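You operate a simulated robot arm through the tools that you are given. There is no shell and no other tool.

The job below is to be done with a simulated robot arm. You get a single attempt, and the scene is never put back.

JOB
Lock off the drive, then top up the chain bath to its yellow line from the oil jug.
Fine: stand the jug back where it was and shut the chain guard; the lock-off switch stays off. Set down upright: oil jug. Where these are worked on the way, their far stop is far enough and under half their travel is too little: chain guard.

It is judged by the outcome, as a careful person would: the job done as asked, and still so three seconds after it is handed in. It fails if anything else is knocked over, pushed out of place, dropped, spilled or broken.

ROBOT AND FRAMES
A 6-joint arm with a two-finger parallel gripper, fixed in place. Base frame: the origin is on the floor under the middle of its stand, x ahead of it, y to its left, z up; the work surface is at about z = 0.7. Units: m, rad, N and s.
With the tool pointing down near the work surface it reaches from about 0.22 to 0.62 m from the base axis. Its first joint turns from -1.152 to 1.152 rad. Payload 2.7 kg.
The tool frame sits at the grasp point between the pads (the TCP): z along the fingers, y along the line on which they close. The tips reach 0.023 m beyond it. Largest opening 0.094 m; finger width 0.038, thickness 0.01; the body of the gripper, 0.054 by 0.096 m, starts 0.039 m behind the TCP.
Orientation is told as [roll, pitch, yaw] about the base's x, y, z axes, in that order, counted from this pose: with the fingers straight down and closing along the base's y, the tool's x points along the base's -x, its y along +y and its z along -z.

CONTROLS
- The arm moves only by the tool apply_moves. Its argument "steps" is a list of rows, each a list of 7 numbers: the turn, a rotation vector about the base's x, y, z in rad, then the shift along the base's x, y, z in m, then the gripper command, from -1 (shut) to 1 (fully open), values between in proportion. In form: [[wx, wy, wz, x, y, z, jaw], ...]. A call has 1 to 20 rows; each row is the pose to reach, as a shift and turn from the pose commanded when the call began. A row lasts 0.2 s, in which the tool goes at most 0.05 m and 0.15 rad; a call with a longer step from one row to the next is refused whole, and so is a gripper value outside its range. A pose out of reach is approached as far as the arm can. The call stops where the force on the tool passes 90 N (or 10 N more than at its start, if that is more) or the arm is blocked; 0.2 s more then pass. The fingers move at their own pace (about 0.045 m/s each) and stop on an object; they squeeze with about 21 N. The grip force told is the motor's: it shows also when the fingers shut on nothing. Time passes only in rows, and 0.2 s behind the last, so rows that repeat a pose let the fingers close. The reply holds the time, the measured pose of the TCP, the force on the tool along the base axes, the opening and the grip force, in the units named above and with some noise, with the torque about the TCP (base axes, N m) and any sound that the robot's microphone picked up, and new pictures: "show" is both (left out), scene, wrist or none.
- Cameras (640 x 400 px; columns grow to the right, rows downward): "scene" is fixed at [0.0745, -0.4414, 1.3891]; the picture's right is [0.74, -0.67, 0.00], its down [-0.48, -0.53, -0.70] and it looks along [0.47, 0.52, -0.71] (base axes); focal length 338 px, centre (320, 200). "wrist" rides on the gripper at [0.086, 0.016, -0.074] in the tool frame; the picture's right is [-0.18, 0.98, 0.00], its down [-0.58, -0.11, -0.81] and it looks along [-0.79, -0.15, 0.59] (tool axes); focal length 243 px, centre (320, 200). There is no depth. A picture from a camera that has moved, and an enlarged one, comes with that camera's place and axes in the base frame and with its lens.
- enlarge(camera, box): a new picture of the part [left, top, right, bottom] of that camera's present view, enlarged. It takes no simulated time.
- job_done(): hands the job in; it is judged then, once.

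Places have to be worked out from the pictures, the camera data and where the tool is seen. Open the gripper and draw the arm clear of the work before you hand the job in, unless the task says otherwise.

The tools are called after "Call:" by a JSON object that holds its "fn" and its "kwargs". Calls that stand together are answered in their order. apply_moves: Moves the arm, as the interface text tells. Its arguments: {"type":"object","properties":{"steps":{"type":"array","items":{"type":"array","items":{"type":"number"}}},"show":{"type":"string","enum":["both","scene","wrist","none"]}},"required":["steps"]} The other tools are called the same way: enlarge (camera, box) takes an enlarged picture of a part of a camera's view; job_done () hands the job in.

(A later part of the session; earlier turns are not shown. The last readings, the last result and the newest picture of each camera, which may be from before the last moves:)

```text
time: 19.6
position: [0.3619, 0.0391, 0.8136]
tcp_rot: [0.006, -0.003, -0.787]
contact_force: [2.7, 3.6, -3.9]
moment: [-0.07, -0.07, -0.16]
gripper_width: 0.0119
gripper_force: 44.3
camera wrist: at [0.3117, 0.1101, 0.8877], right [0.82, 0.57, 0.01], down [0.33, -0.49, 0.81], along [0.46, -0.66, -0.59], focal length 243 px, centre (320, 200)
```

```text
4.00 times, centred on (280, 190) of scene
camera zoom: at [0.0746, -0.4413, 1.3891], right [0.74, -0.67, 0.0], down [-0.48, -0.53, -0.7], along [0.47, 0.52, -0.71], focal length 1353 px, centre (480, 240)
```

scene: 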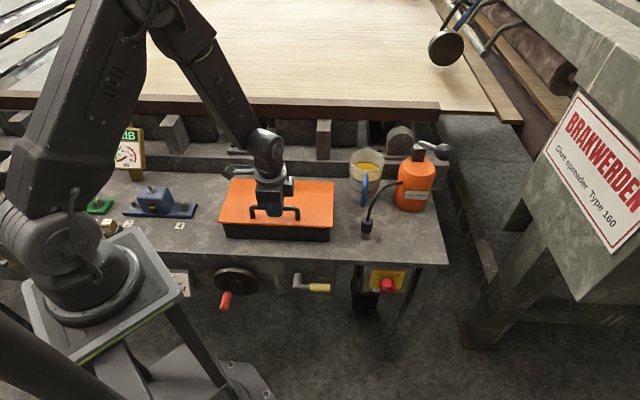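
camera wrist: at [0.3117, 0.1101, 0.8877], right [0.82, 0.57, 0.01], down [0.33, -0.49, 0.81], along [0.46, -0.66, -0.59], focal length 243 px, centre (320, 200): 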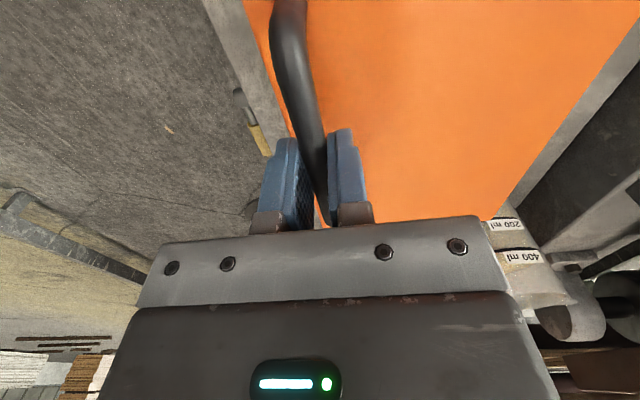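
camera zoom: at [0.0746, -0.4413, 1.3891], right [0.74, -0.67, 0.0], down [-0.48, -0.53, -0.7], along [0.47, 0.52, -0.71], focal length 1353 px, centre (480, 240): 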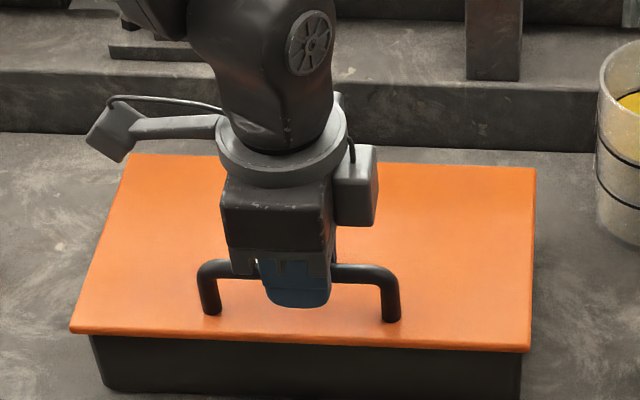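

Gripped the bar at a width of 0.012. I'll lift along the hinge arc (hinge taken at f≈0.426, z≈0.766), doing the first 30° and then checking forces.

Call:
{"fn": "apply_moves", "kwargs": {"steps": [[0, 0, 0, 0.0035, 0.0035, 0.012, -1], [0, 0, 0, 0.0071, 0.0071, 0.024, -1], [0, 0, 0, 0.0117, 0.0117, 0.0353, -1], [0, 0, 0, 0.017, 0.017, 0.046, -1], [0, 0, 0, 0.023, 0.023, 0.056, -1], [0, 0, 0, 0.0294, 0.0294, 0.0652, -1]]}}

```text
time: 21.0
position: [0.3891, 0.0657, 0.8795]
tcp_rot: [-0.001, 0.002, -0.787]
contact_force: [-19.8, -33.0, 30.5]
moment: [-0.55, 0.1, -1.11]
gripper_width: 0.0118
gripper_force: 45.2
camera wrist: at [0.3391, 0.1378, 0.9539], right [0.83, 0.56, 0.0], down [0.33, -0.49, 0.81], along [0.45, -0.67, -0.59], focal length 243 px, centre (320, 200)
```

scene: 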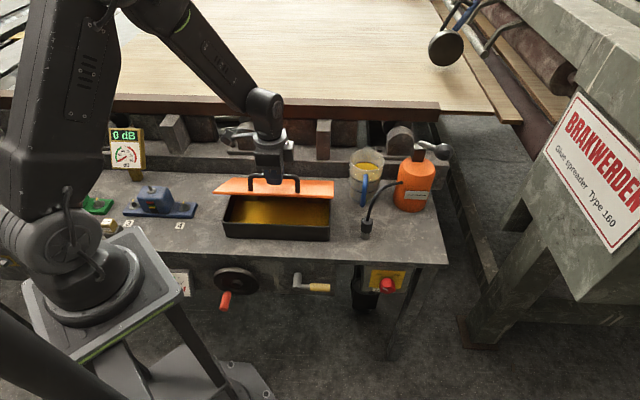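
wrist: 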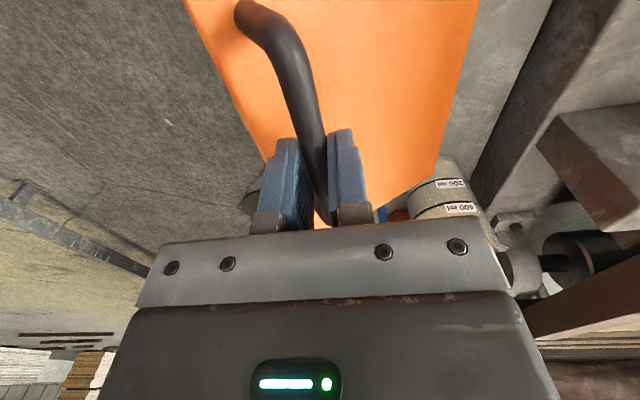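

The lid lifts, but the load points outward from the hinge, so the true hinge lies a little further back (about f≈0.44). I'll continue on the corrected arc and recheck.

Call:
{"fn": "apply_moves", "kwargs": {"steps": [[0, 0, 0, 0.003, 0.003, 0.009, -1], [0, 0, 0, 0.008, 0.008, 0.0145, -1], [0, 0, 0, 0.0127, 0.0127, 0.02, -1], [0, 0, 0, 0.0177, 0.0177, 0.0248, -1], [0, 0, 0, 0.0227, 0.0227, 0.0294, -1], [0, 0, 0, 0.028, 0.028, 0.0336, -1]]}}

```text
time: 22.4
position: [0.4179, 0.0961, 0.9098]
tcp_rot: [0.002, 0.001, -0.786]
contact_force: [11.6, 6.1, -38.6]
moment: [-0.05, -0.19, -1.71]
gripper_width: 0.012
gripper_force: 44.8
camera wrist: at [0.3684, 0.1673, 0.9847], right [0.83, 0.56, 0.0], down [0.33, -0.49, 0.81], along [0.46, -0.66, -0.59], focal length 243 px, centre (320, 200)
```

scene: 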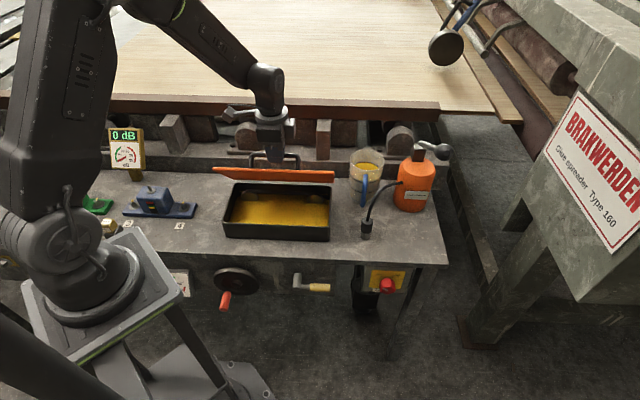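
wrist: 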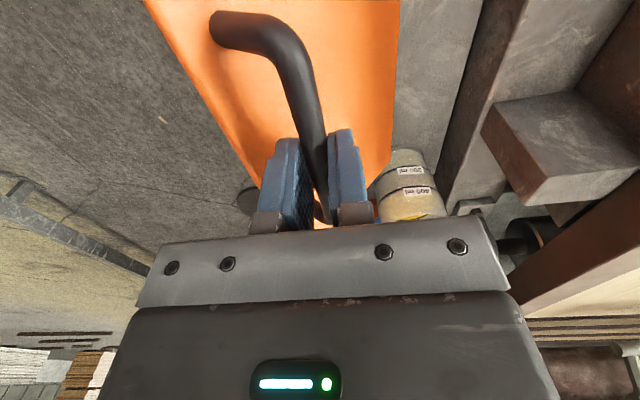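

Fitting a circle to the three measured points puts the hinge at f≈0.431, z≈0.772 with radius 0.153. The lid is now at about 48°, so I'll continue on that arc.

Call:
{"fn": "apply_moves", "kwargs": {"steps": [[0, 0, 0, 0.0004, 0.0004, -0.0014, -1], [0, 0, 0, 0.0055, 0.0055, 0.002, -1], [0, 0, 0, 0.0108, 0.0108, 0.0049, -1], [0, 0, 0, 0.0162, 0.0162, 0.0074, -1], [0, 0, 0, 0.0216, 0.0216, 0.0095, -1], [0, 0, 0, 0.0272, 0.0272, 0.0112, -1], [0, 0, 0, 0.0328, 0.0328, 0.0126, -1], [0, 0, 0, 0.0384, 0.0384, 0.0135, -1], [0, 0, 0, 0.0441, 0.0441, 0.014, -1]]}}

```text
time: 24.4
position: [0.4616, 0.1398, 0.9267]
tcp_rot: [0.003, 0.0, -0.786]
contact_force: [-10.4, 4.4, 0.9]
moment: [-0.53, -0.19, -1.72]
gripper_width: 0.0119
gripper_force: 45.2
camera wrist: at [0.4124, 0.2115, 1.0006], right [0.82, 0.57, 0.0], down [0.33, -0.49, 0.81], along [0.46, -0.66, -0.59], focal length 243 px, centre (320, 200)
```

scene: 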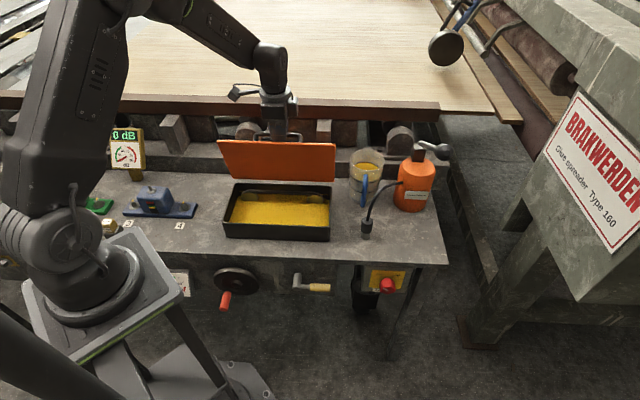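
wrist: 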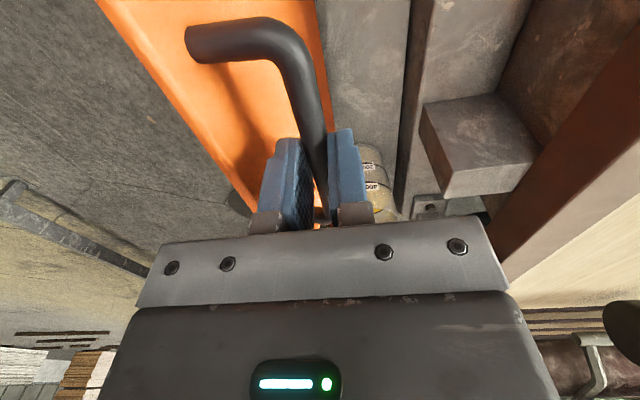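

Loads are now small and the lid is at about 72°. I'll carry on past vertical towards its far stop.

Call:
{"fn": "apply_moves", "kwargs": {"steps": [[0, 0, 0, 0.0056, 0.0056, 0.0, -1], [0, 0, 0, 0.0113, 0.0113, -0.0003, -1], [0, 0, 0, 0.017, 0.017, -0.001, -1], [0, 0, 0, 0.0226, 0.0226, -0.0022, -1], [0, 0, 0, 0.0282, 0.0282, -0.0038, -1], [0, 0, 0, 0.0337, 0.0337, -0.0058, -1]]}}

Call:
{"fn": "enlarge", "kwargs": {"camera": "scene", "box": [200, 100, 360, 250]}}

```text
time: 25.8
position: [0.4954, 0.1736, 0.92]
tcp_rot: [0.005, -0.001, -0.785]
contact_force: [-6.2, -0.3, -5.2]
moment: [-0.67, -0.38, -1.71]
gripper_width: 0.0118
gripper_force: 45.1
camera wrist: at [0.4462, 0.2449, 0.9937], right [0.83, 0.56, 0.0], down [0.33, -0.49, 0.81], along [0.46, -0.66, -0.59], focal length 243 px, centre (320, 200)
```

scene: 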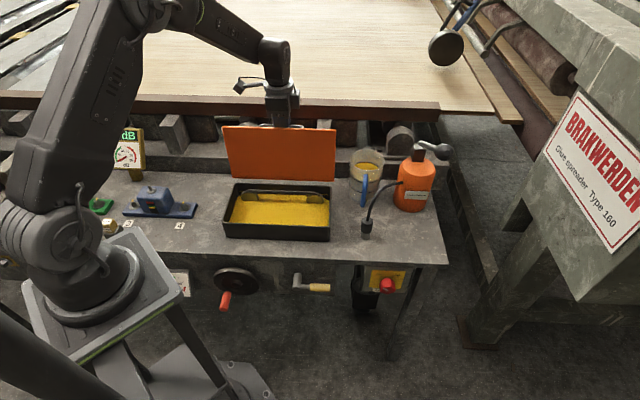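
wrist: 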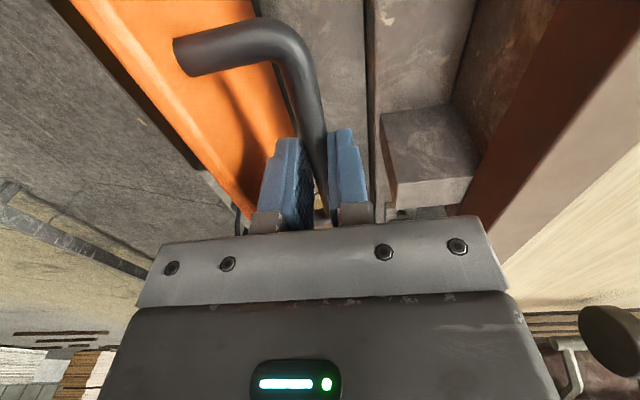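

```text
2.67 times, centred on (280, 175) of scene
camera zoom: at [0.0744, -0.4414, 1.3891], right [0.74, -0.67, 0.0], down [-0.48, -0.53, -0.7], along [0.47, 0.52, -0.71], focal length 902 px, centre (427, 267)
```

zoom: 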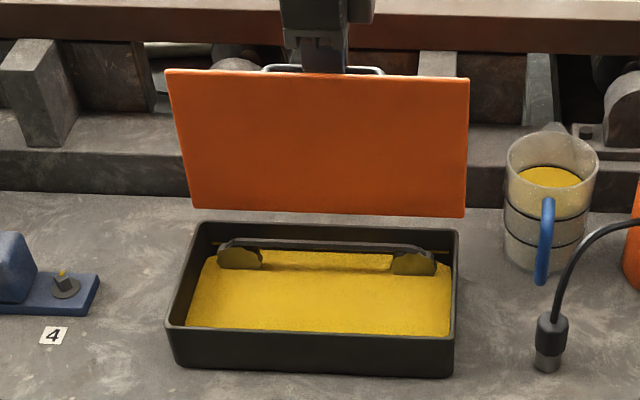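

The bath is open with the lid near vertical. I'll go on in small steps to find the far stop.

Call:
{"fn": "apply_moves", "kwargs": {"steps": [[0, 0, 0, 0.0027, 0.0027, -0.0012, -1], [0, 0, 0, 0.0054, 0.0054, -0.0025, -1], [0, 0, 0, 0.0081, 0.0081, -0.0039, -1], [0, 0, 0, 0.0107, 0.0107, -0.0053, -1], [0, 0, 0, 0.0133, 0.0133, -0.0069, -1], [0, 0, 0, 0.0159, 0.0159, -0.0085, -1], [0, 0, 0, 0.0185, 0.0185, -0.0102, -1], [0, 0, 0, 0.021, 0.021, -0.012, -1]]}}

```text
time: 27.5
position: [0.5081, 0.1857, 0.9098]
tcp_rot: [-0.04, 0.008, -0.794]
contact_force: [-20.1, -10.2, 16.1]
moment: [-0.61, -0.05, -1.05]
gripper_width: 0.0115
gripper_force: 44.8
stopped in row 8: the force on the tool passed its limit at 94 N (the readings are from after the stop); the commanded pose is now the measured one
camera wrist: at [0.4612, 0.2576, 0.9842], right [0.83, 0.56, -0.04], down [0.36, -0.47, 0.8], along [0.43, -0.68, -0.59], focal length 243 px, centre (320, 200)
```

scene: 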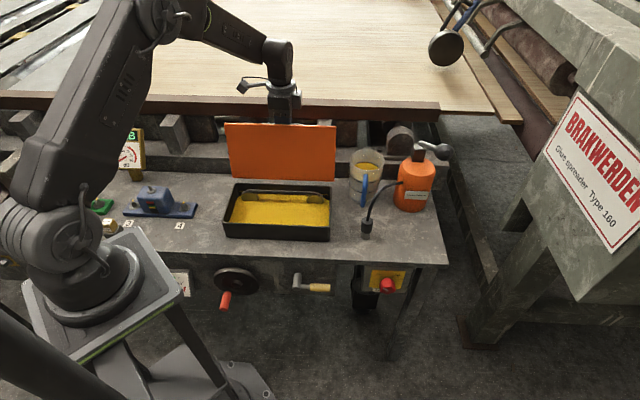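
wrist: 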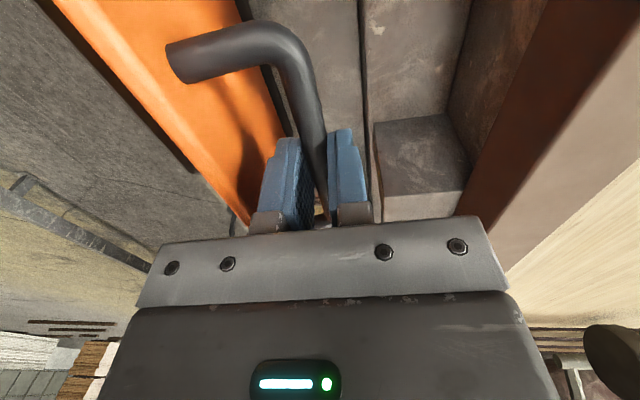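

The force rose at about 98° of opening, so that is the far stop, past vertical. I'll open the jaws a little and lift straight off the bar, checking the lid stays put.

Call:
{"fn": "apply_moves", "kwargs": {"steps": [[0, 0, 0, 0, 0, 0, -0.2], [0, 0, 0, 0, 0, 0, -0.2], [0, 0, 0, 0, 0, 0, -0.2], [0, 0, 0, 0, 0, 0.03, -0.2], [0, 0, 0, 0, 0, 0.07, -0.2], [0, 0, 0, 0, 0, 0.11, -0.2]]}}

Call:
{"fn": "enlarge", "kwargs": {"camera": "scene", "box": [205, 110, 349, 250]}}

```text
time: 28.9
position: [0.5086, 0.1851, 1.0193]
tcp_rot: [-0.033, 0.009, -0.789]
contact_force: [-0.2, -0.7, -0.5]
moment: [0.0, 0.0, 0.02]
gripper_width: 0.0374
gripper_force: 0.0
camera wrist: at [0.4615, 0.2586, 1.0932], right [0.83, 0.56, -0.03], down [0.36, -0.47, 0.8], along [0.43, -0.68, -0.59], focal length 243 px, centre (320, 200)
```

scene: 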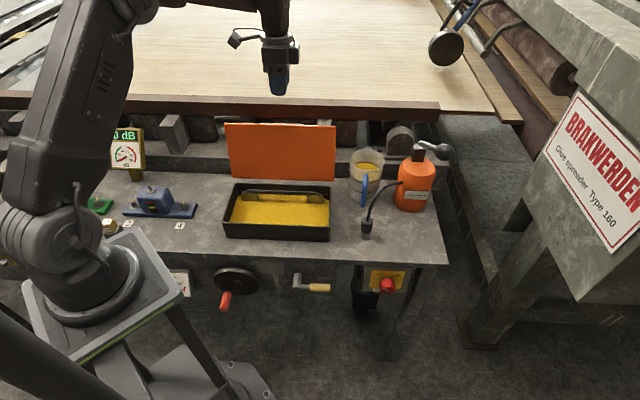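
wrist: 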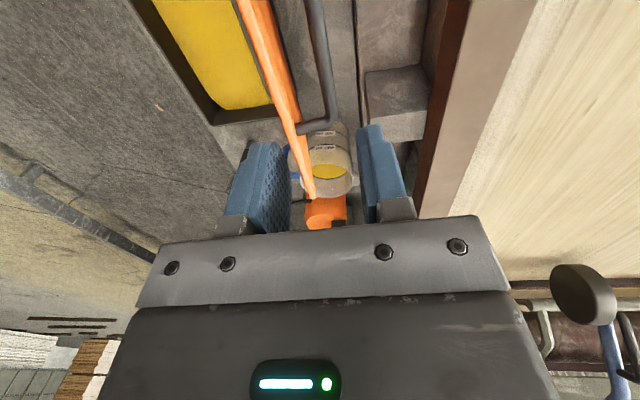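

```text
2.86 times, centred on (277, 180) of scene
camera zoom: at [0.0745, -0.4414, 1.3891], right [0.74, -0.67, 0.0], down [-0.48, -0.53, -0.7], along [0.47, 0.52, -0.71], focal length 966 px, centre (443, 257)
```

zoom: 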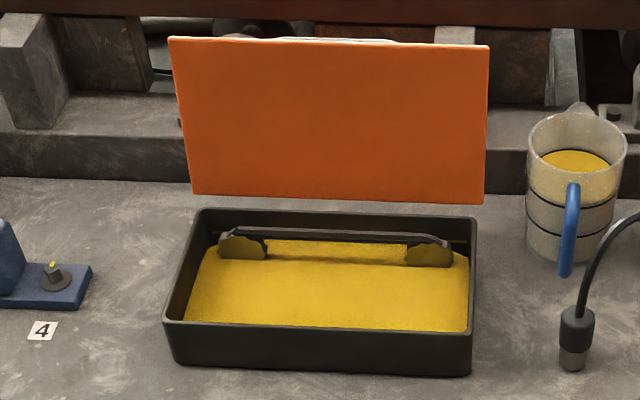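

The lid stays open. Next I'll look closely inside the bath for its yellow level line, and at the oil in the jug.

Call:
{"fn": "enlarge", "kwargs": {"camera": "scene", "box": [218, 178, 282, 242]}}

Call:
{"fn": "enlarge", "kwargs": {"camera": "scene", "box": [276, 178, 340, 242]}}

Call:
{"fn": "enlarge", "kwargs": {"camera": "wrist", "box": [140, 0, 300, 130]}}

Call:
{"fn": "enlarge", "kwargs": {"camera": "wrist", "box": [270, 100, 390, 230]}}

```text
6.25 times, centred on (250, 210) of scene
camera zoom: at [0.0745, -0.4414, 1.3891], right [0.74, -0.67, 0.0], down [-0.48, -0.53, -0.7], along [0.47, 0.52, -0.71], focal length 2114 px, centre (758, 138)
```

zoom: 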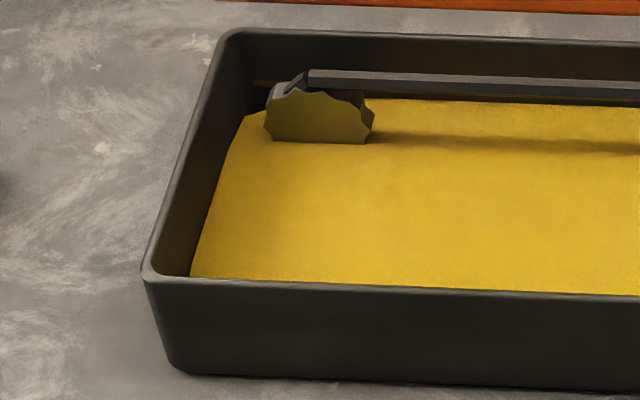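

```text
6.25 times, centred on (308, 210) of scene
camera zoom: at [0.0745, -0.4414, 1.3891], right [0.74, -0.67, 0.0], down [-0.48, -0.53, -0.7], along [0.47, 0.52, -0.71], focal length 2114 px, centre (395, 138)
```

zoom: 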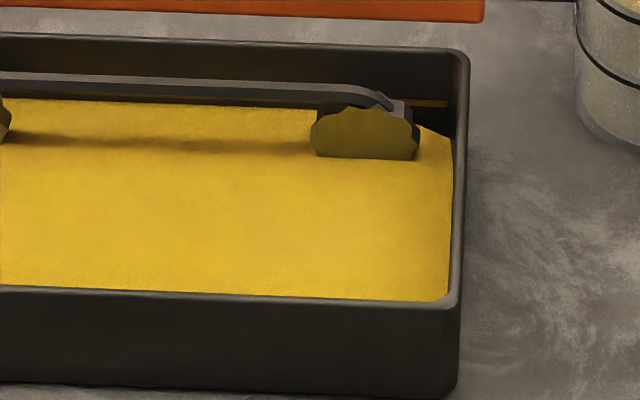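

```text
3.08 times, centred on (220, 65) of wrist
camera zoom: at [0.4615, 0.2586, 1.0932], right [0.83, 0.56, -0.03], down [0.36, -0.47, 0.8], along [0.43, -0.68, -0.59], focal length 746 px, centre (628, 615)
```

zoom: 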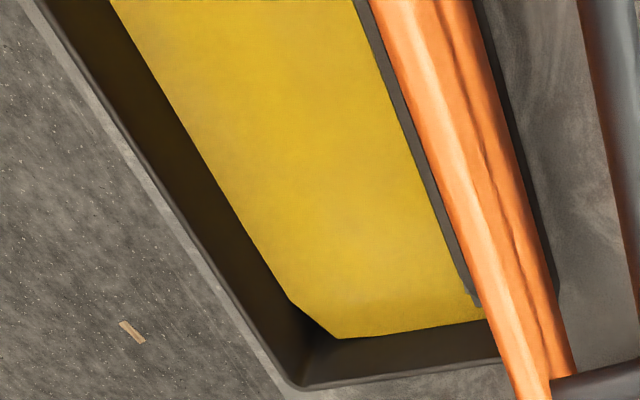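

```text
3.08 times, centred on (330, 165) of wrist
camera zoom: at [0.4615, 0.2586, 1.0932], right [0.83, 0.56, -0.03], down [0.36, -0.47, 0.8], along [0.43, -0.68, -0.59], focal length 746 px, centre (289, 308)
```

zoom: 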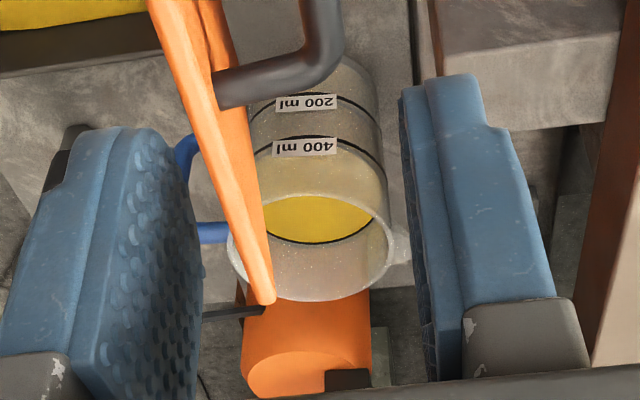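

A dim yellow line shows at both ends of the back inner wall, slightly above the present oil level, so a modest top-up is needed. Before picking up the jug I'll look at its handle and the grease-gun hose from the left.

Call:
{"fn": "apply_moves", "kwargs": {"steps": [[0.008, -0.015, 0, -0.012, -0.043, 0, 1], [0.017, -0.03, 0, -0.024, -0.085, 0, 1], [0.017, -0.03, 0, -0.035, -0.12, -0.02, 1], [0.017, -0.03, 0, -0.042, -0.143, -0.05, 1]]}}

Call:
{"fn": "enlarge", "kwargs": {"camera": "wrist", "box": [240, 60, 420, 230]}}

```text
time: 29.9
position: [0.4675, 0.042, 0.9692]
tcp_rot: [0.002, -0.003, -0.788]
contact_force: [0.1, -0.2, 0.6]
moment: [0.02, -0.03, 0.01]
gripper_width: 0.0938
gripper_force: 0.0
camera wrist: at [0.4179, 0.1137, 1.0431], right [0.83, 0.56, 0.0], down [0.33, -0.49, 0.81], along [0.45, -0.67, -0.59], focal length 243 px, centre (320, 200)
```

scene: 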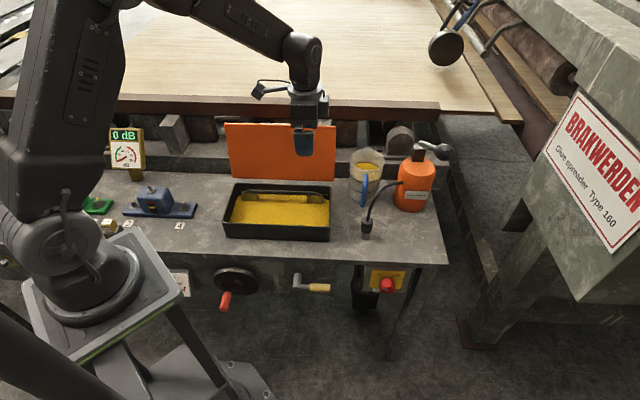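
wrist: 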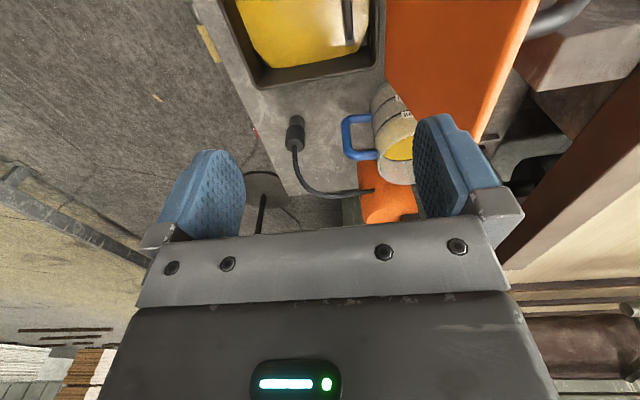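

```text
2.35 times, centred on (330, 145) of wrist
camera zoom: at [0.4179, 0.1137, 1.0431], right [0.83, 0.56, 0.0], down [0.33, -0.49, 0.81], along [0.45, -0.67, -0.59], focal length 571 px, centre (296, 329)
```

zoom: 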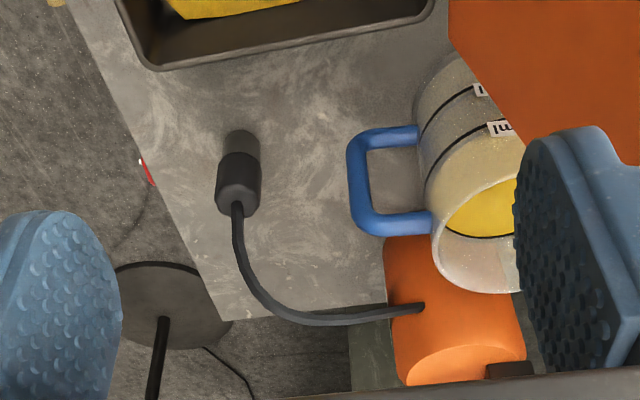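

That view gives the handle bar at f≈0.374, s≈0.446, z 0.73–0.80, with the hose arching to its right, so I'll come in from the left. The tool goes 60° down at azimuth -20°, jaws about 0.036 m open, to a stand-off on the approach line.

Call:
{"fn": "apply_moves", "kwargs": {"steps": [[-0.0568, -0.089, 0.0858, 0.005, -0.012, -0.005, 0.2], [-0.1136, -0.178, 0.1715, 0.01, -0.025, -0.015, -0.23], [-0.1704, -0.267, 0.2573, 0.015, -0.038, -0.03, -0.23], [-0.2272, -0.356, 0.343, 0.02, -0.05, -0.05, -0.23], [-0.284, -0.4447, 0.4288, 0.0233, -0.0614, -0.0706, -0.23]]}}

Call:
{"fn": "enlarge", "kwargs": {"camera": "wrist", "box": [220, 60, 420, 230]}}

Call:
{"fn": "enlarge", "kwargs": {"camera": "scene", "box": [300, 110, 460, 240]}}

```text
time: 31.1
position: [0.4943, -0.0178, 0.9121]
tcp_rot: [0.001, -0.491, -0.4]
contact_force: [0.2, 0.2, -0.2]
moment: [0.0, -0.01, -0.01]
gripper_width: 0.0363
gripper_force: 0.1
out of reach, approached as far as the arm can: row 5
camera wrist: at [0.3973, 0.0396, 0.9355], right [0.53, 0.84, 0.09], down [0.08, -0.15, 0.98], along [0.84, -0.52, -0.15], focal length 243 px, centre (320, 200)
```

scene: 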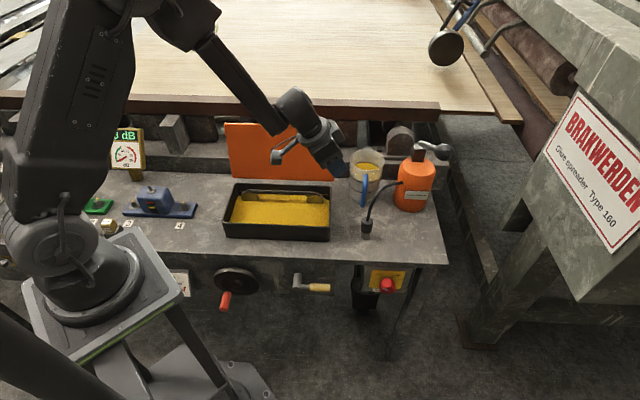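
wrist: 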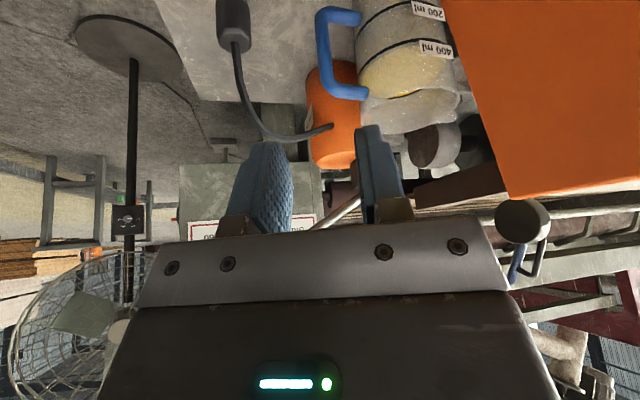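

```text
2.35 times, centred on (320, 145) of wrist
camera zoom: at [0.3973, 0.0396, 0.9355], right [0.53, 0.84, 0.09], down [0.08, -0.15, 0.98], along [0.84, -0.52, -0.15], focal length 571 px, centre (320, 329)
```

zoom: 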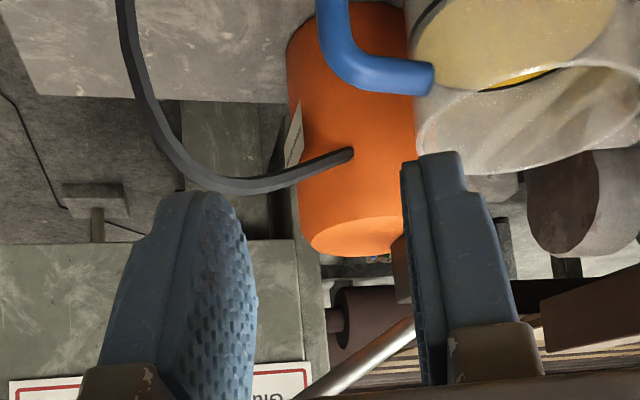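

```text
3.08 times, centred on (380, 175) of scene
camera zoom: at [0.0745, -0.4414, 1.3891], right [0.74, -0.67, 0.0], down [-0.48, -0.53, -0.7], along [0.47, 0.52, -0.71], focal length 1041 px, centre (135, 277)
```

zoom: 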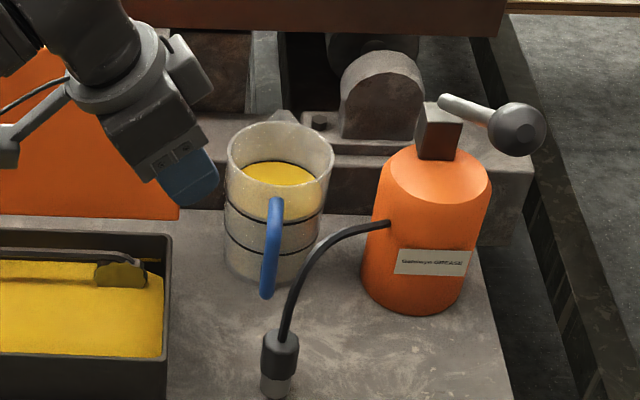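

It stopped marginally short, close to a wrist singularity, but the pose reached (28° off vertical, azimuth -23°) still works and is on the approach line. I'll advance part way along it with that orientation.

Call:
{"fn": "apply_moves", "kwargs": {"steps": [[0, 0, 0, 0.01, -0.003, -0.021, -0.23], [0, 0, 0, 0.02, -0.006, -0.043, -0.23], [0, 0, 0, 0.0293, -0.0093, -0.0639, -0.23]]}}

Call:
{"fn": "enlarge", "kwargs": {"camera": "wrist", "box": [220, 40, 420, 230]}}

Call:
{"fn": "enlarge", "kwargs": {"camera": "scene", "box": [300, 110, 460, 240]}}

```text
time: 31.9
position: [0.5243, -0.0266, 0.8484]
tcp_rot: [0.002, -0.493, -0.401]
contact_force: [0.2, 0.3, 0.3]
moment: [-0.03, 0.04, -0.03]
gripper_width: 0.0359
gripper_force: 0.1
camera wrist: at [0.4277, 0.03, 0.8718], right [0.53, 0.84, 0.09], down [0.08, -0.15, 0.99], along [0.84, -0.52, -0.15], focal length 243 px, centre (320, 200)
```

scene: 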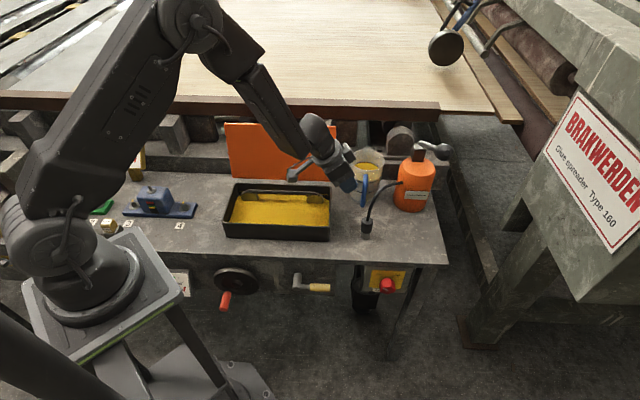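
wrist: 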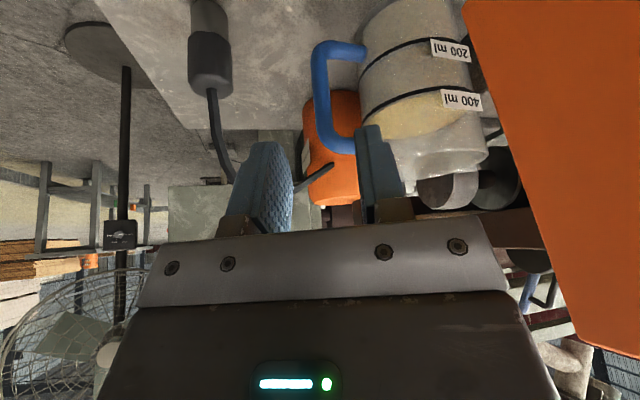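

```text
2.11 times, centred on (320, 135) of wrist
camera zoom: at [0.4277, 0.03, 0.8718], right [0.53, 0.84, 0.09], down [0.08, -0.15, 0.99], along [0.84, -0.52, -0.15], focal length 511 px, centre (320, 337)
```

zoom: 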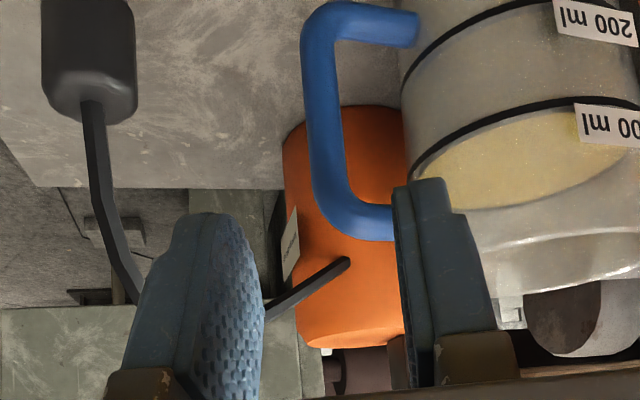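

```text
3.08 times, centred on (380, 175) of scene
camera zoom: at [0.0745, -0.4414, 1.3891], right [0.74, -0.67, 0.0], down [-0.48, -0.53, -0.7], along [0.47, 0.52, -0.71], focal length 1041 px, centre (135, 277)
```

zoom: 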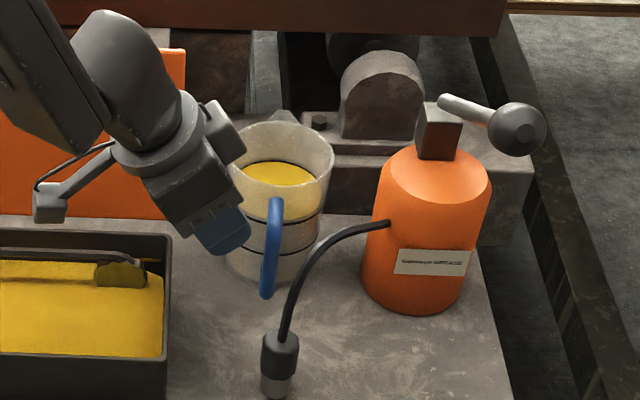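

The handle is right ahead in this view. Combining all views puts the bar at about (0.575, -0.048) with the loop between z 0.744 and 0.799. I'll narrow the jaws to 0.031 m so the inner finger fits between bar and jug wall, and advance 70 mm along the tool axis.

Call:
{"fn": "apply_moves", "kwargs": {"steps": [[0, 0, 0, 0.0076, -0.0032, -0.0154, -0.34], [0, 0, 0, 0.0152, -0.0064, -0.0308, -0.34], [0, 0, 0, 0.0229, -0.0097, -0.0463, -0.34], [0, 0, 0, 0.0305, -0.0129, -0.0617, -0.34]]}}

Call:
{"fn": "enlarge", "kwargs": {"camera": "wrist", "box": [220, 40, 420, 230]}}

Call:
{"fn": "enlarge", "kwargs": {"camera": "scene", "box": [320, 130, 420, 230]}}

```text
time: 32.9
position: [0.5535, -0.0397, 0.7853]
tcp_rot: [0.004, -0.494, -0.401]
contact_force: [0.9, -0.5, 0.1]
moment: [0.02, -0.02, 0.0]
gripper_width: 0.031
gripper_force: 0.1
camera wrist: at [0.458, 0.0174, 0.8102], right [0.53, 0.84, 0.09], down [0.08, -0.15, 0.99], along [0.84, -0.52, -0.14], focal length 243 px, centre (320, 200)
```

scene: 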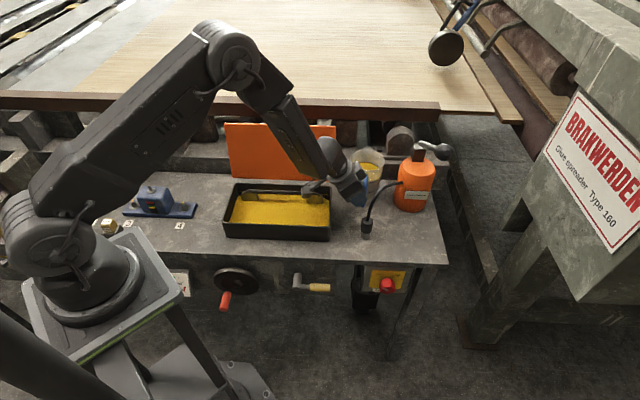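
wrist: 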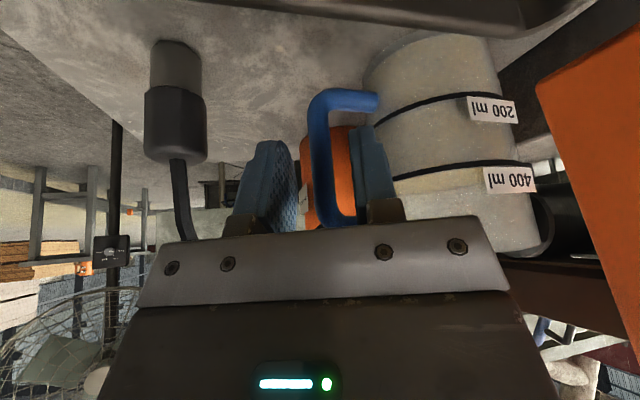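

```text
2.11 times, centred on (320, 135) of wrist
camera zoom: at [0.458, 0.0174, 0.8102], right [0.53, 0.84, 0.09], down [0.08, -0.15, 0.99], along [0.84, -0.52, -0.14], focal length 511 px, centre (320, 337)
```

zoom: 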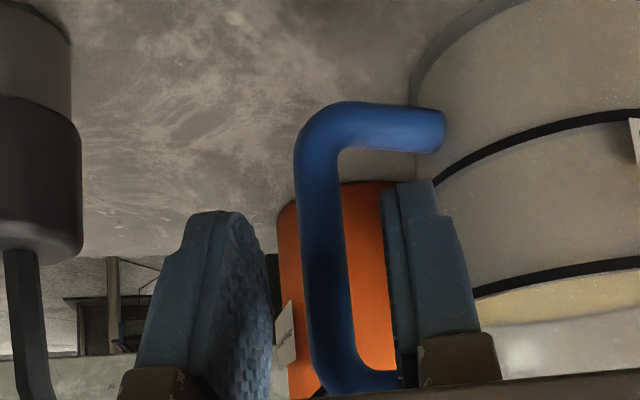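

```text
4.00 times, centred on (370, 180) of scene
camera zoom: at [0.0745, -0.4414, 1.3891], right [0.74, -0.67, 0.0], down [-0.48, -0.53, -0.7], along [0.47, 0.52, -0.71], focal length 1353 px, centre (120, 280)
```

zoom: 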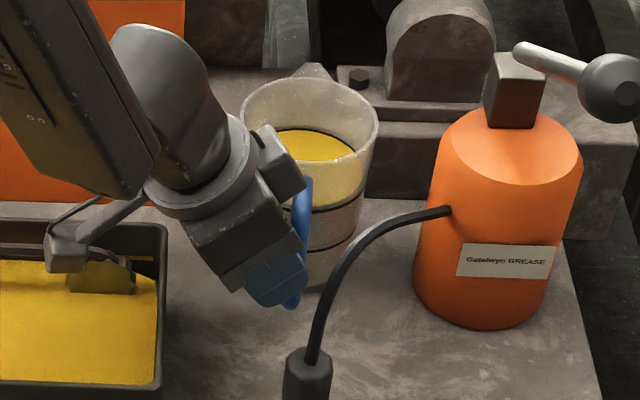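

The bar lies between the fingers, with the inner finger about to enter the loop clear of the wall and both arms of the handle. I'll go the last 20 mm.

Call:
{"fn": "apply_moves", "kwargs": {"steps": [[0, 0, 0, 0.0045, -0.0019, -0.0105, -0.34], [0, 0, 0, 0.0085, -0.0036, -0.0208, -0.34]]}}

Call:
{"fn": "enlarge", "kwargs": {"camera": "wrist", "box": [220, 40, 420, 230]}}

Call:
{"fn": "enlarge", "kwargs": {"camera": "scene", "box": [320, 130, 420, 230]}}

```text
time: 33.5
position: [0.5614, -0.0438, 0.765]
tcp_rot: [0.001, -0.493, -0.402]
contact_force: [-0.2, -0.4, -0.7]
moment: [0.01, -0.02, 0.02]
gripper_width: 0.0309
gripper_force: 0.0
camera wrist: at [0.4663, 0.0132, 0.7894], right [0.53, 0.84, 0.09], down [0.08, -0.15, 0.99], along [0.84, -0.52, -0.15], focal length 243 px, centre (320, 200)
```

scene: 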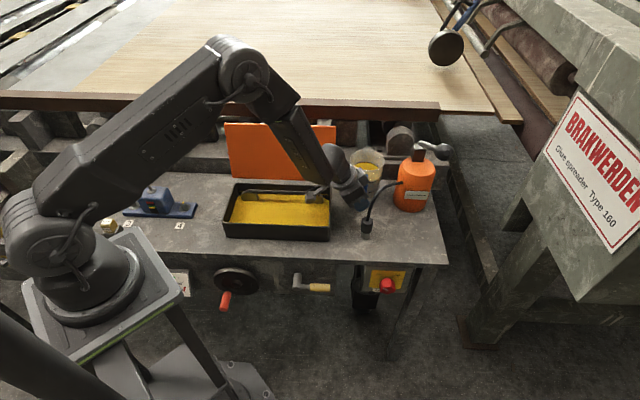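
wrist: 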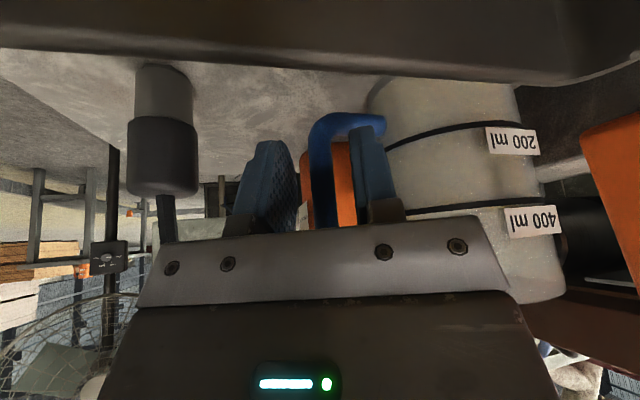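

```text
2.11 times, centred on (320, 135) of wrist
camera zoom: at [0.4663, 0.0132, 0.7894], right [0.53, 0.84, 0.09], down [0.08, -0.15, 0.99], along [0.84, -0.52, -0.15], focal length 511 px, centre (320, 337)
```

zoom: 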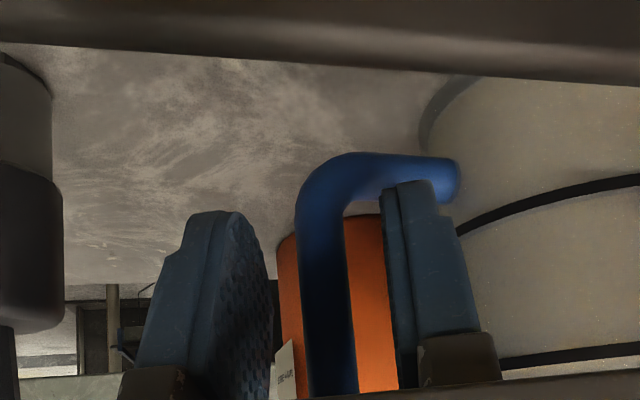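

```text
4.00 times, centred on (370, 180) of scene
camera zoom: at [0.0745, -0.4414, 1.3891], right [0.74, -0.67, 0.0], down [-0.48, -0.53, -0.7], along [0.47, 0.52, -0.71], focal length 1353 px, centre (120, 280)
```

zoom: 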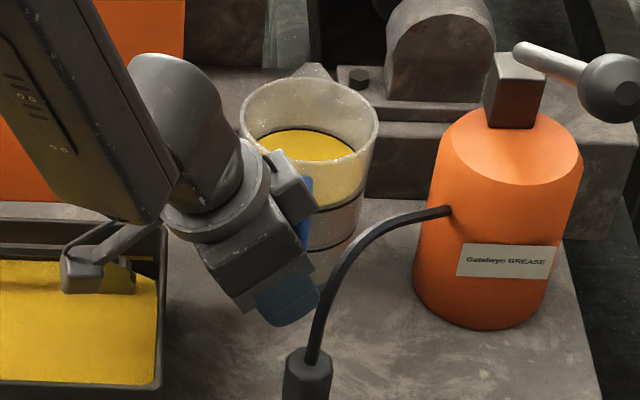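

No contact so far. The bar is centred between the pads, so I'll close on it.

Call:
{"fn": "apply_moves", "kwargs": {"steps": [[0, 0, 0, 0, 0, 0, -0.6], [0, 0, 0, 0, 0, 0, -1], [0, 0, 0, 0, 0, 0, -1], [0, 0, 0, 0, 0, 0, -1]]}}

Call:
{"fn": "enlarge", "kwargs": {"camera": "wrist", "box": [220, 40, 420, 230]}}

Call:
{"fn": "enlarge", "kwargs": {"camera": "scene", "box": [320, 130, 420, 230]}}

```text
time: 34.5
position: [0.5626, -0.0447, 0.7652]
tcp_rot: [0.0, -0.495, -0.401]
contact_force: [-1.7, -0.1, 0.1]
moment: [-0.04, -0.02, -0.04]
gripper_width: 0.0123
gripper_force: 20.7
camera wrist: at [0.4661, 0.0134, 0.7894], right [0.53, 0.84, 0.09], down [0.08, -0.15, 0.99], along [0.84, -0.52, -0.15], focal length 243 px, centre (320, 200)
```

scene: 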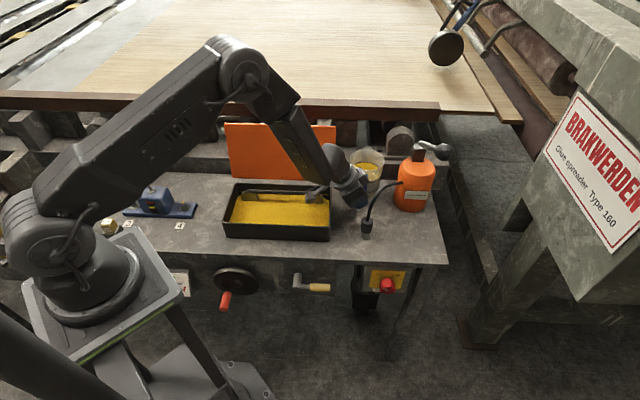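
wrist: 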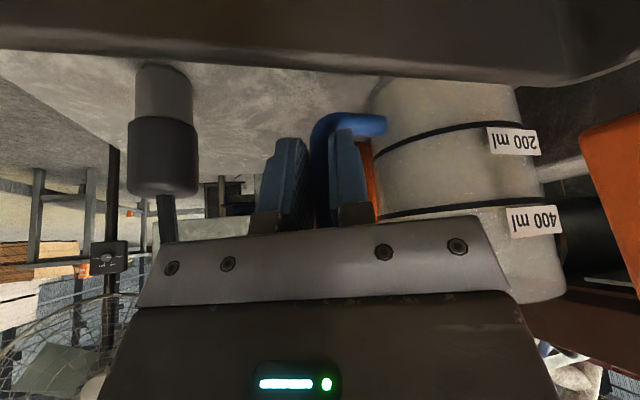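

```text
2.11 times, centred on (320, 135) of wrist
camera zoom: at [0.4661, 0.0134, 0.7894], right [0.53, 0.84, 0.09], down [0.08, -0.15, 0.99], along [0.84, -0.52, -0.15], focal length 511 px, centre (320, 337)
```

zoom: 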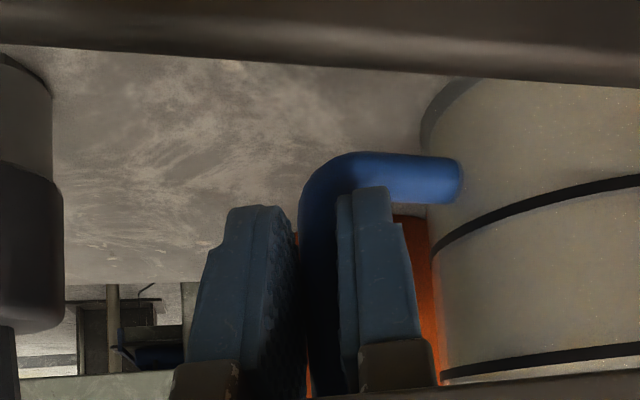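

```text
4.00 times, centred on (370, 180) of scene
camera zoom: at [0.0745, -0.4414, 1.3891], right [0.74, -0.67, 0.0], down [-0.48, -0.53, -0.7], along [0.47, 0.52, -0.71], focal length 1353 px, centre (120, 280)
```

zoom: 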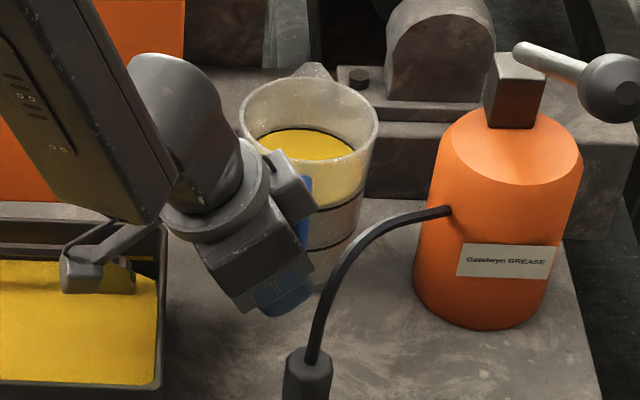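

Gripped at 0.012 m with 21 N, and the jug hasn't visibly moved. I'll lift 15 mm slowly and see whether it hangs straight.

Call:
{"fn": "apply_moves", "kwargs": {"steps": [[0, 0, 0, 0, 0, 0.005, -1], [0, 0, 0, 0, 0, 0.01, -1], [0, 0, 0, 0, 0, 0.015, -1], [0, 0, 0, 0, 0, 0.015, -1]]}}

Call:
{"fn": "enlarge", "kwargs": {"camera": "scene", "box": [320, 130, 420, 230]}}

Call:
{"fn": "enlarge", "kwargs": {"camera": "wrist", "box": [220, 40, 420, 230]}}

```text
time: 35.5
position: [0.5622, -0.0439, 0.7809]
tcp_rot: [0.002, -0.495, -0.404]
contact_force: [-0.3, -0.7, 1.7]
moment: [-0.04, -0.34, -0.03]
gripper_width: 0.0125
gripper_force: 21.0
camera wrist: at [0.4666, 0.0133, 0.8047], right [0.53, 0.84, 0.09], down [0.08, -0.15, 0.99], along [0.84, -0.52, -0.14], focal length 243 px, centre (320, 200)
```

scene: 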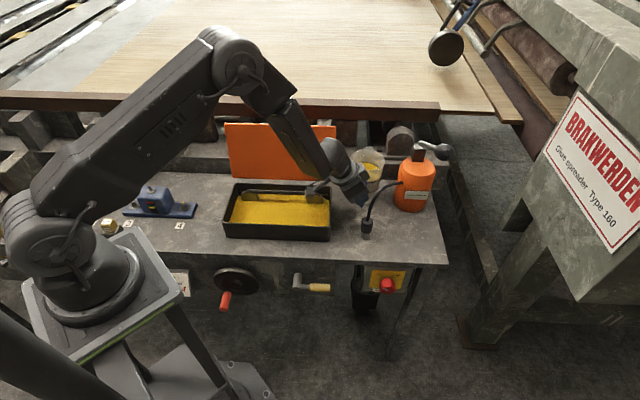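
wrist: 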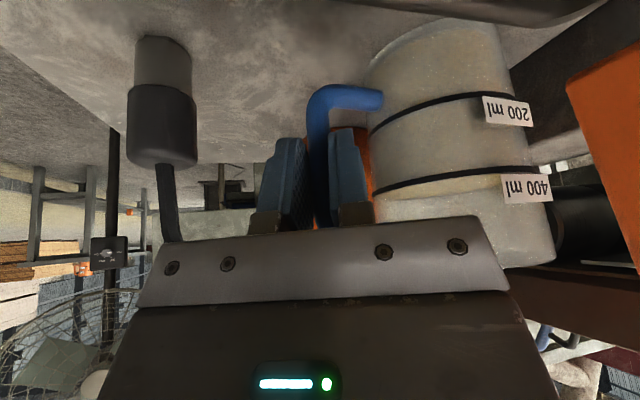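

```text
4.00 times, centred on (370, 180) of scene
camera zoom: at [0.0744, -0.4414, 1.3891], right [0.74, -0.67, 0.0], down [-0.48, -0.53, -0.7], along [0.47, 0.52, -0.71], focal length 1353 px, centre (120, 280)
```

zoom: 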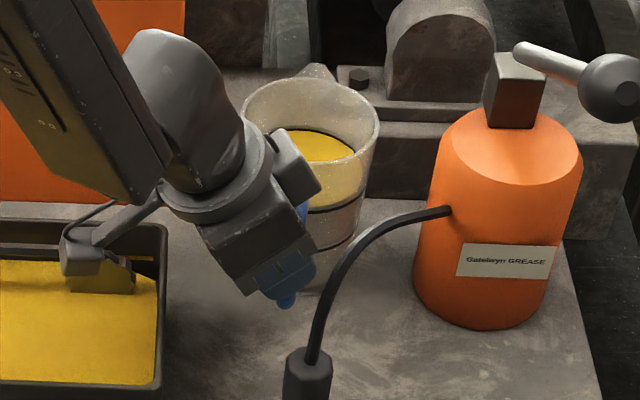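

```text
2.11 times, centred on (320, 135) of wrist
camera zoom: at [0.4666, 0.0133, 0.8047], right [0.53, 0.84, 0.09], down [0.08, -0.15, 0.99], along [0.84, -0.52, -0.14], focal length 511 px, centre (320, 337)
```

zoom: 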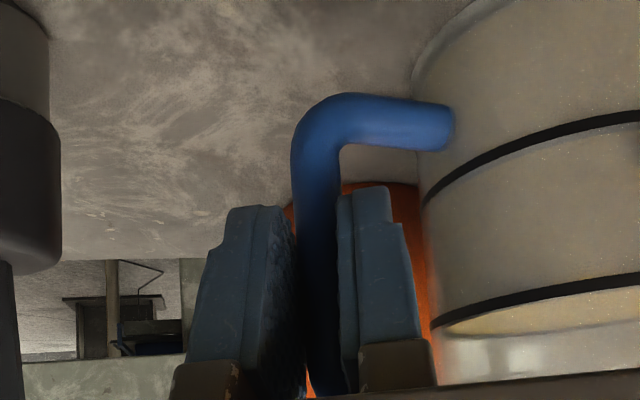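

The gripper rose 15 mm but carries almost no load, so it may be sliding up the bar instead of lifting. I'll compare the jug's marks with the earlier zoom to be sure.

Call:
{"fn": "enlarge", "kwargs": {"camera": "scene", "box": [335, 165, 415, 215]}}

Call:
{"fn": "enlarge", "kwargs": {"camera": "scene", "box": [335, 140, 415, 190]}}

```text
8.00 times, centred on (375, 190) of scene
camera zoom: at [0.0744, -0.4414, 1.3891], right [0.74, -0.67, 0.0], down [-0.48, -0.53, -0.7], along [0.47, 0.52, -0.71], focal length 2706 px, centre (-120, 280)
```

zoom: 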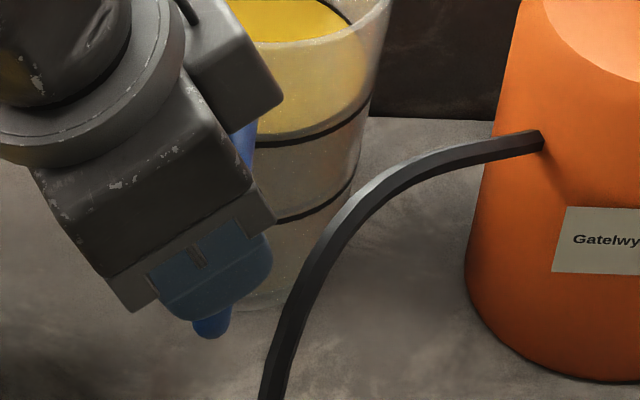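

```text
8.00 times, centred on (375, 165) of scene
camera zoom: at [0.0744, -0.4414, 1.3891], right [0.74, -0.67, 0.0], down [-0.48, -0.53, -0.7], along [0.47, 0.52, -0.71], focal length 2706 px, centre (-120, 480)
```

zoom: 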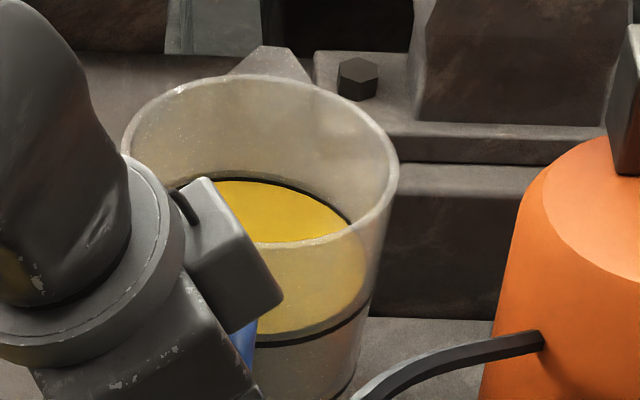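

The jug's marks haven't moved, so the pads slid up the bar. The motor force also reads only 21, against 45 on earlier grips. I'll go back down to the original height and hold the jaws shut a little longer to see if the grip firms up.

Call:
{"fn": "apply_moves", "kwargs": {"steps": [[0, 0, 0, 0, 0, -0.005, -1], [0, 0, 0, 0, 0, -0.01, -1], [0, 0, 0, 0, 0, -0.015, -1], [0, 0, 0, 0, 0, -0.015, -1], [0, 0, 0, 0, 0, -0.015, -1]], "show": "wrist"}}

Call:
{"fn": "enlarge", "kwargs": {"camera": "wrist", "box": [220, 40, 420, 230]}}

```text
time: 36.7
position: [0.5622, -0.0446, 0.766]
tcp_rot: [0.003, -0.495, -0.402]
contact_force: [0.5, -1.6, 16.9]
moment: [0.35, -0.64, -0.04]
gripper_width: 0.0125
gripper_force: 21.0
camera wrist: at [0.4665, 0.0133, 0.7897], right [0.53, 0.84, 0.09], down [0.07, -0.15, 0.99], along [0.84, -0.52, -0.14], focal length 243 px, centre (320, 200)
```

wrist: 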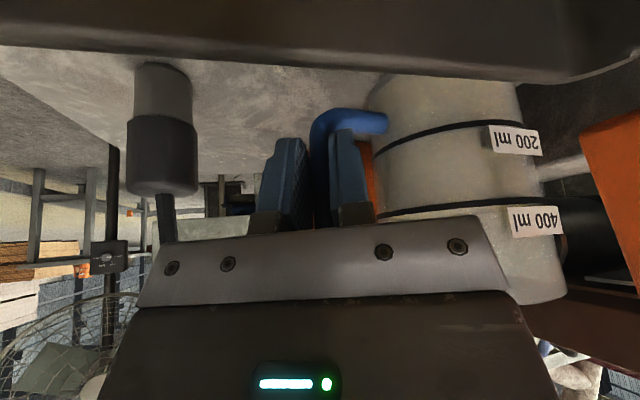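

```text
2.11 times, centred on (320, 135) of wrist
camera zoom: at [0.4665, 0.0133, 0.7897], right [0.53, 0.84, 0.09], down [0.07, -0.15, 0.99], along [0.84, -0.52, -0.14], focal length 511 px, centre (320, 337)
```

zoom: 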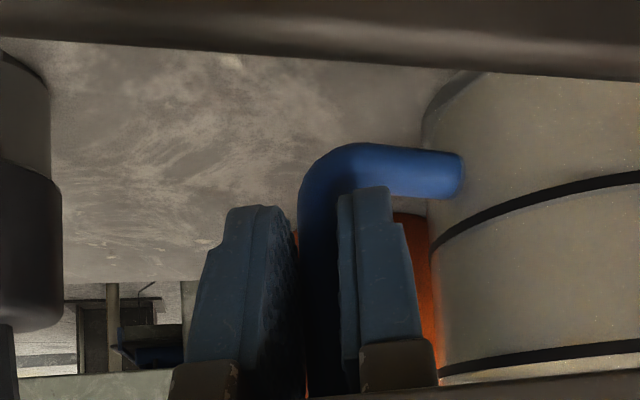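

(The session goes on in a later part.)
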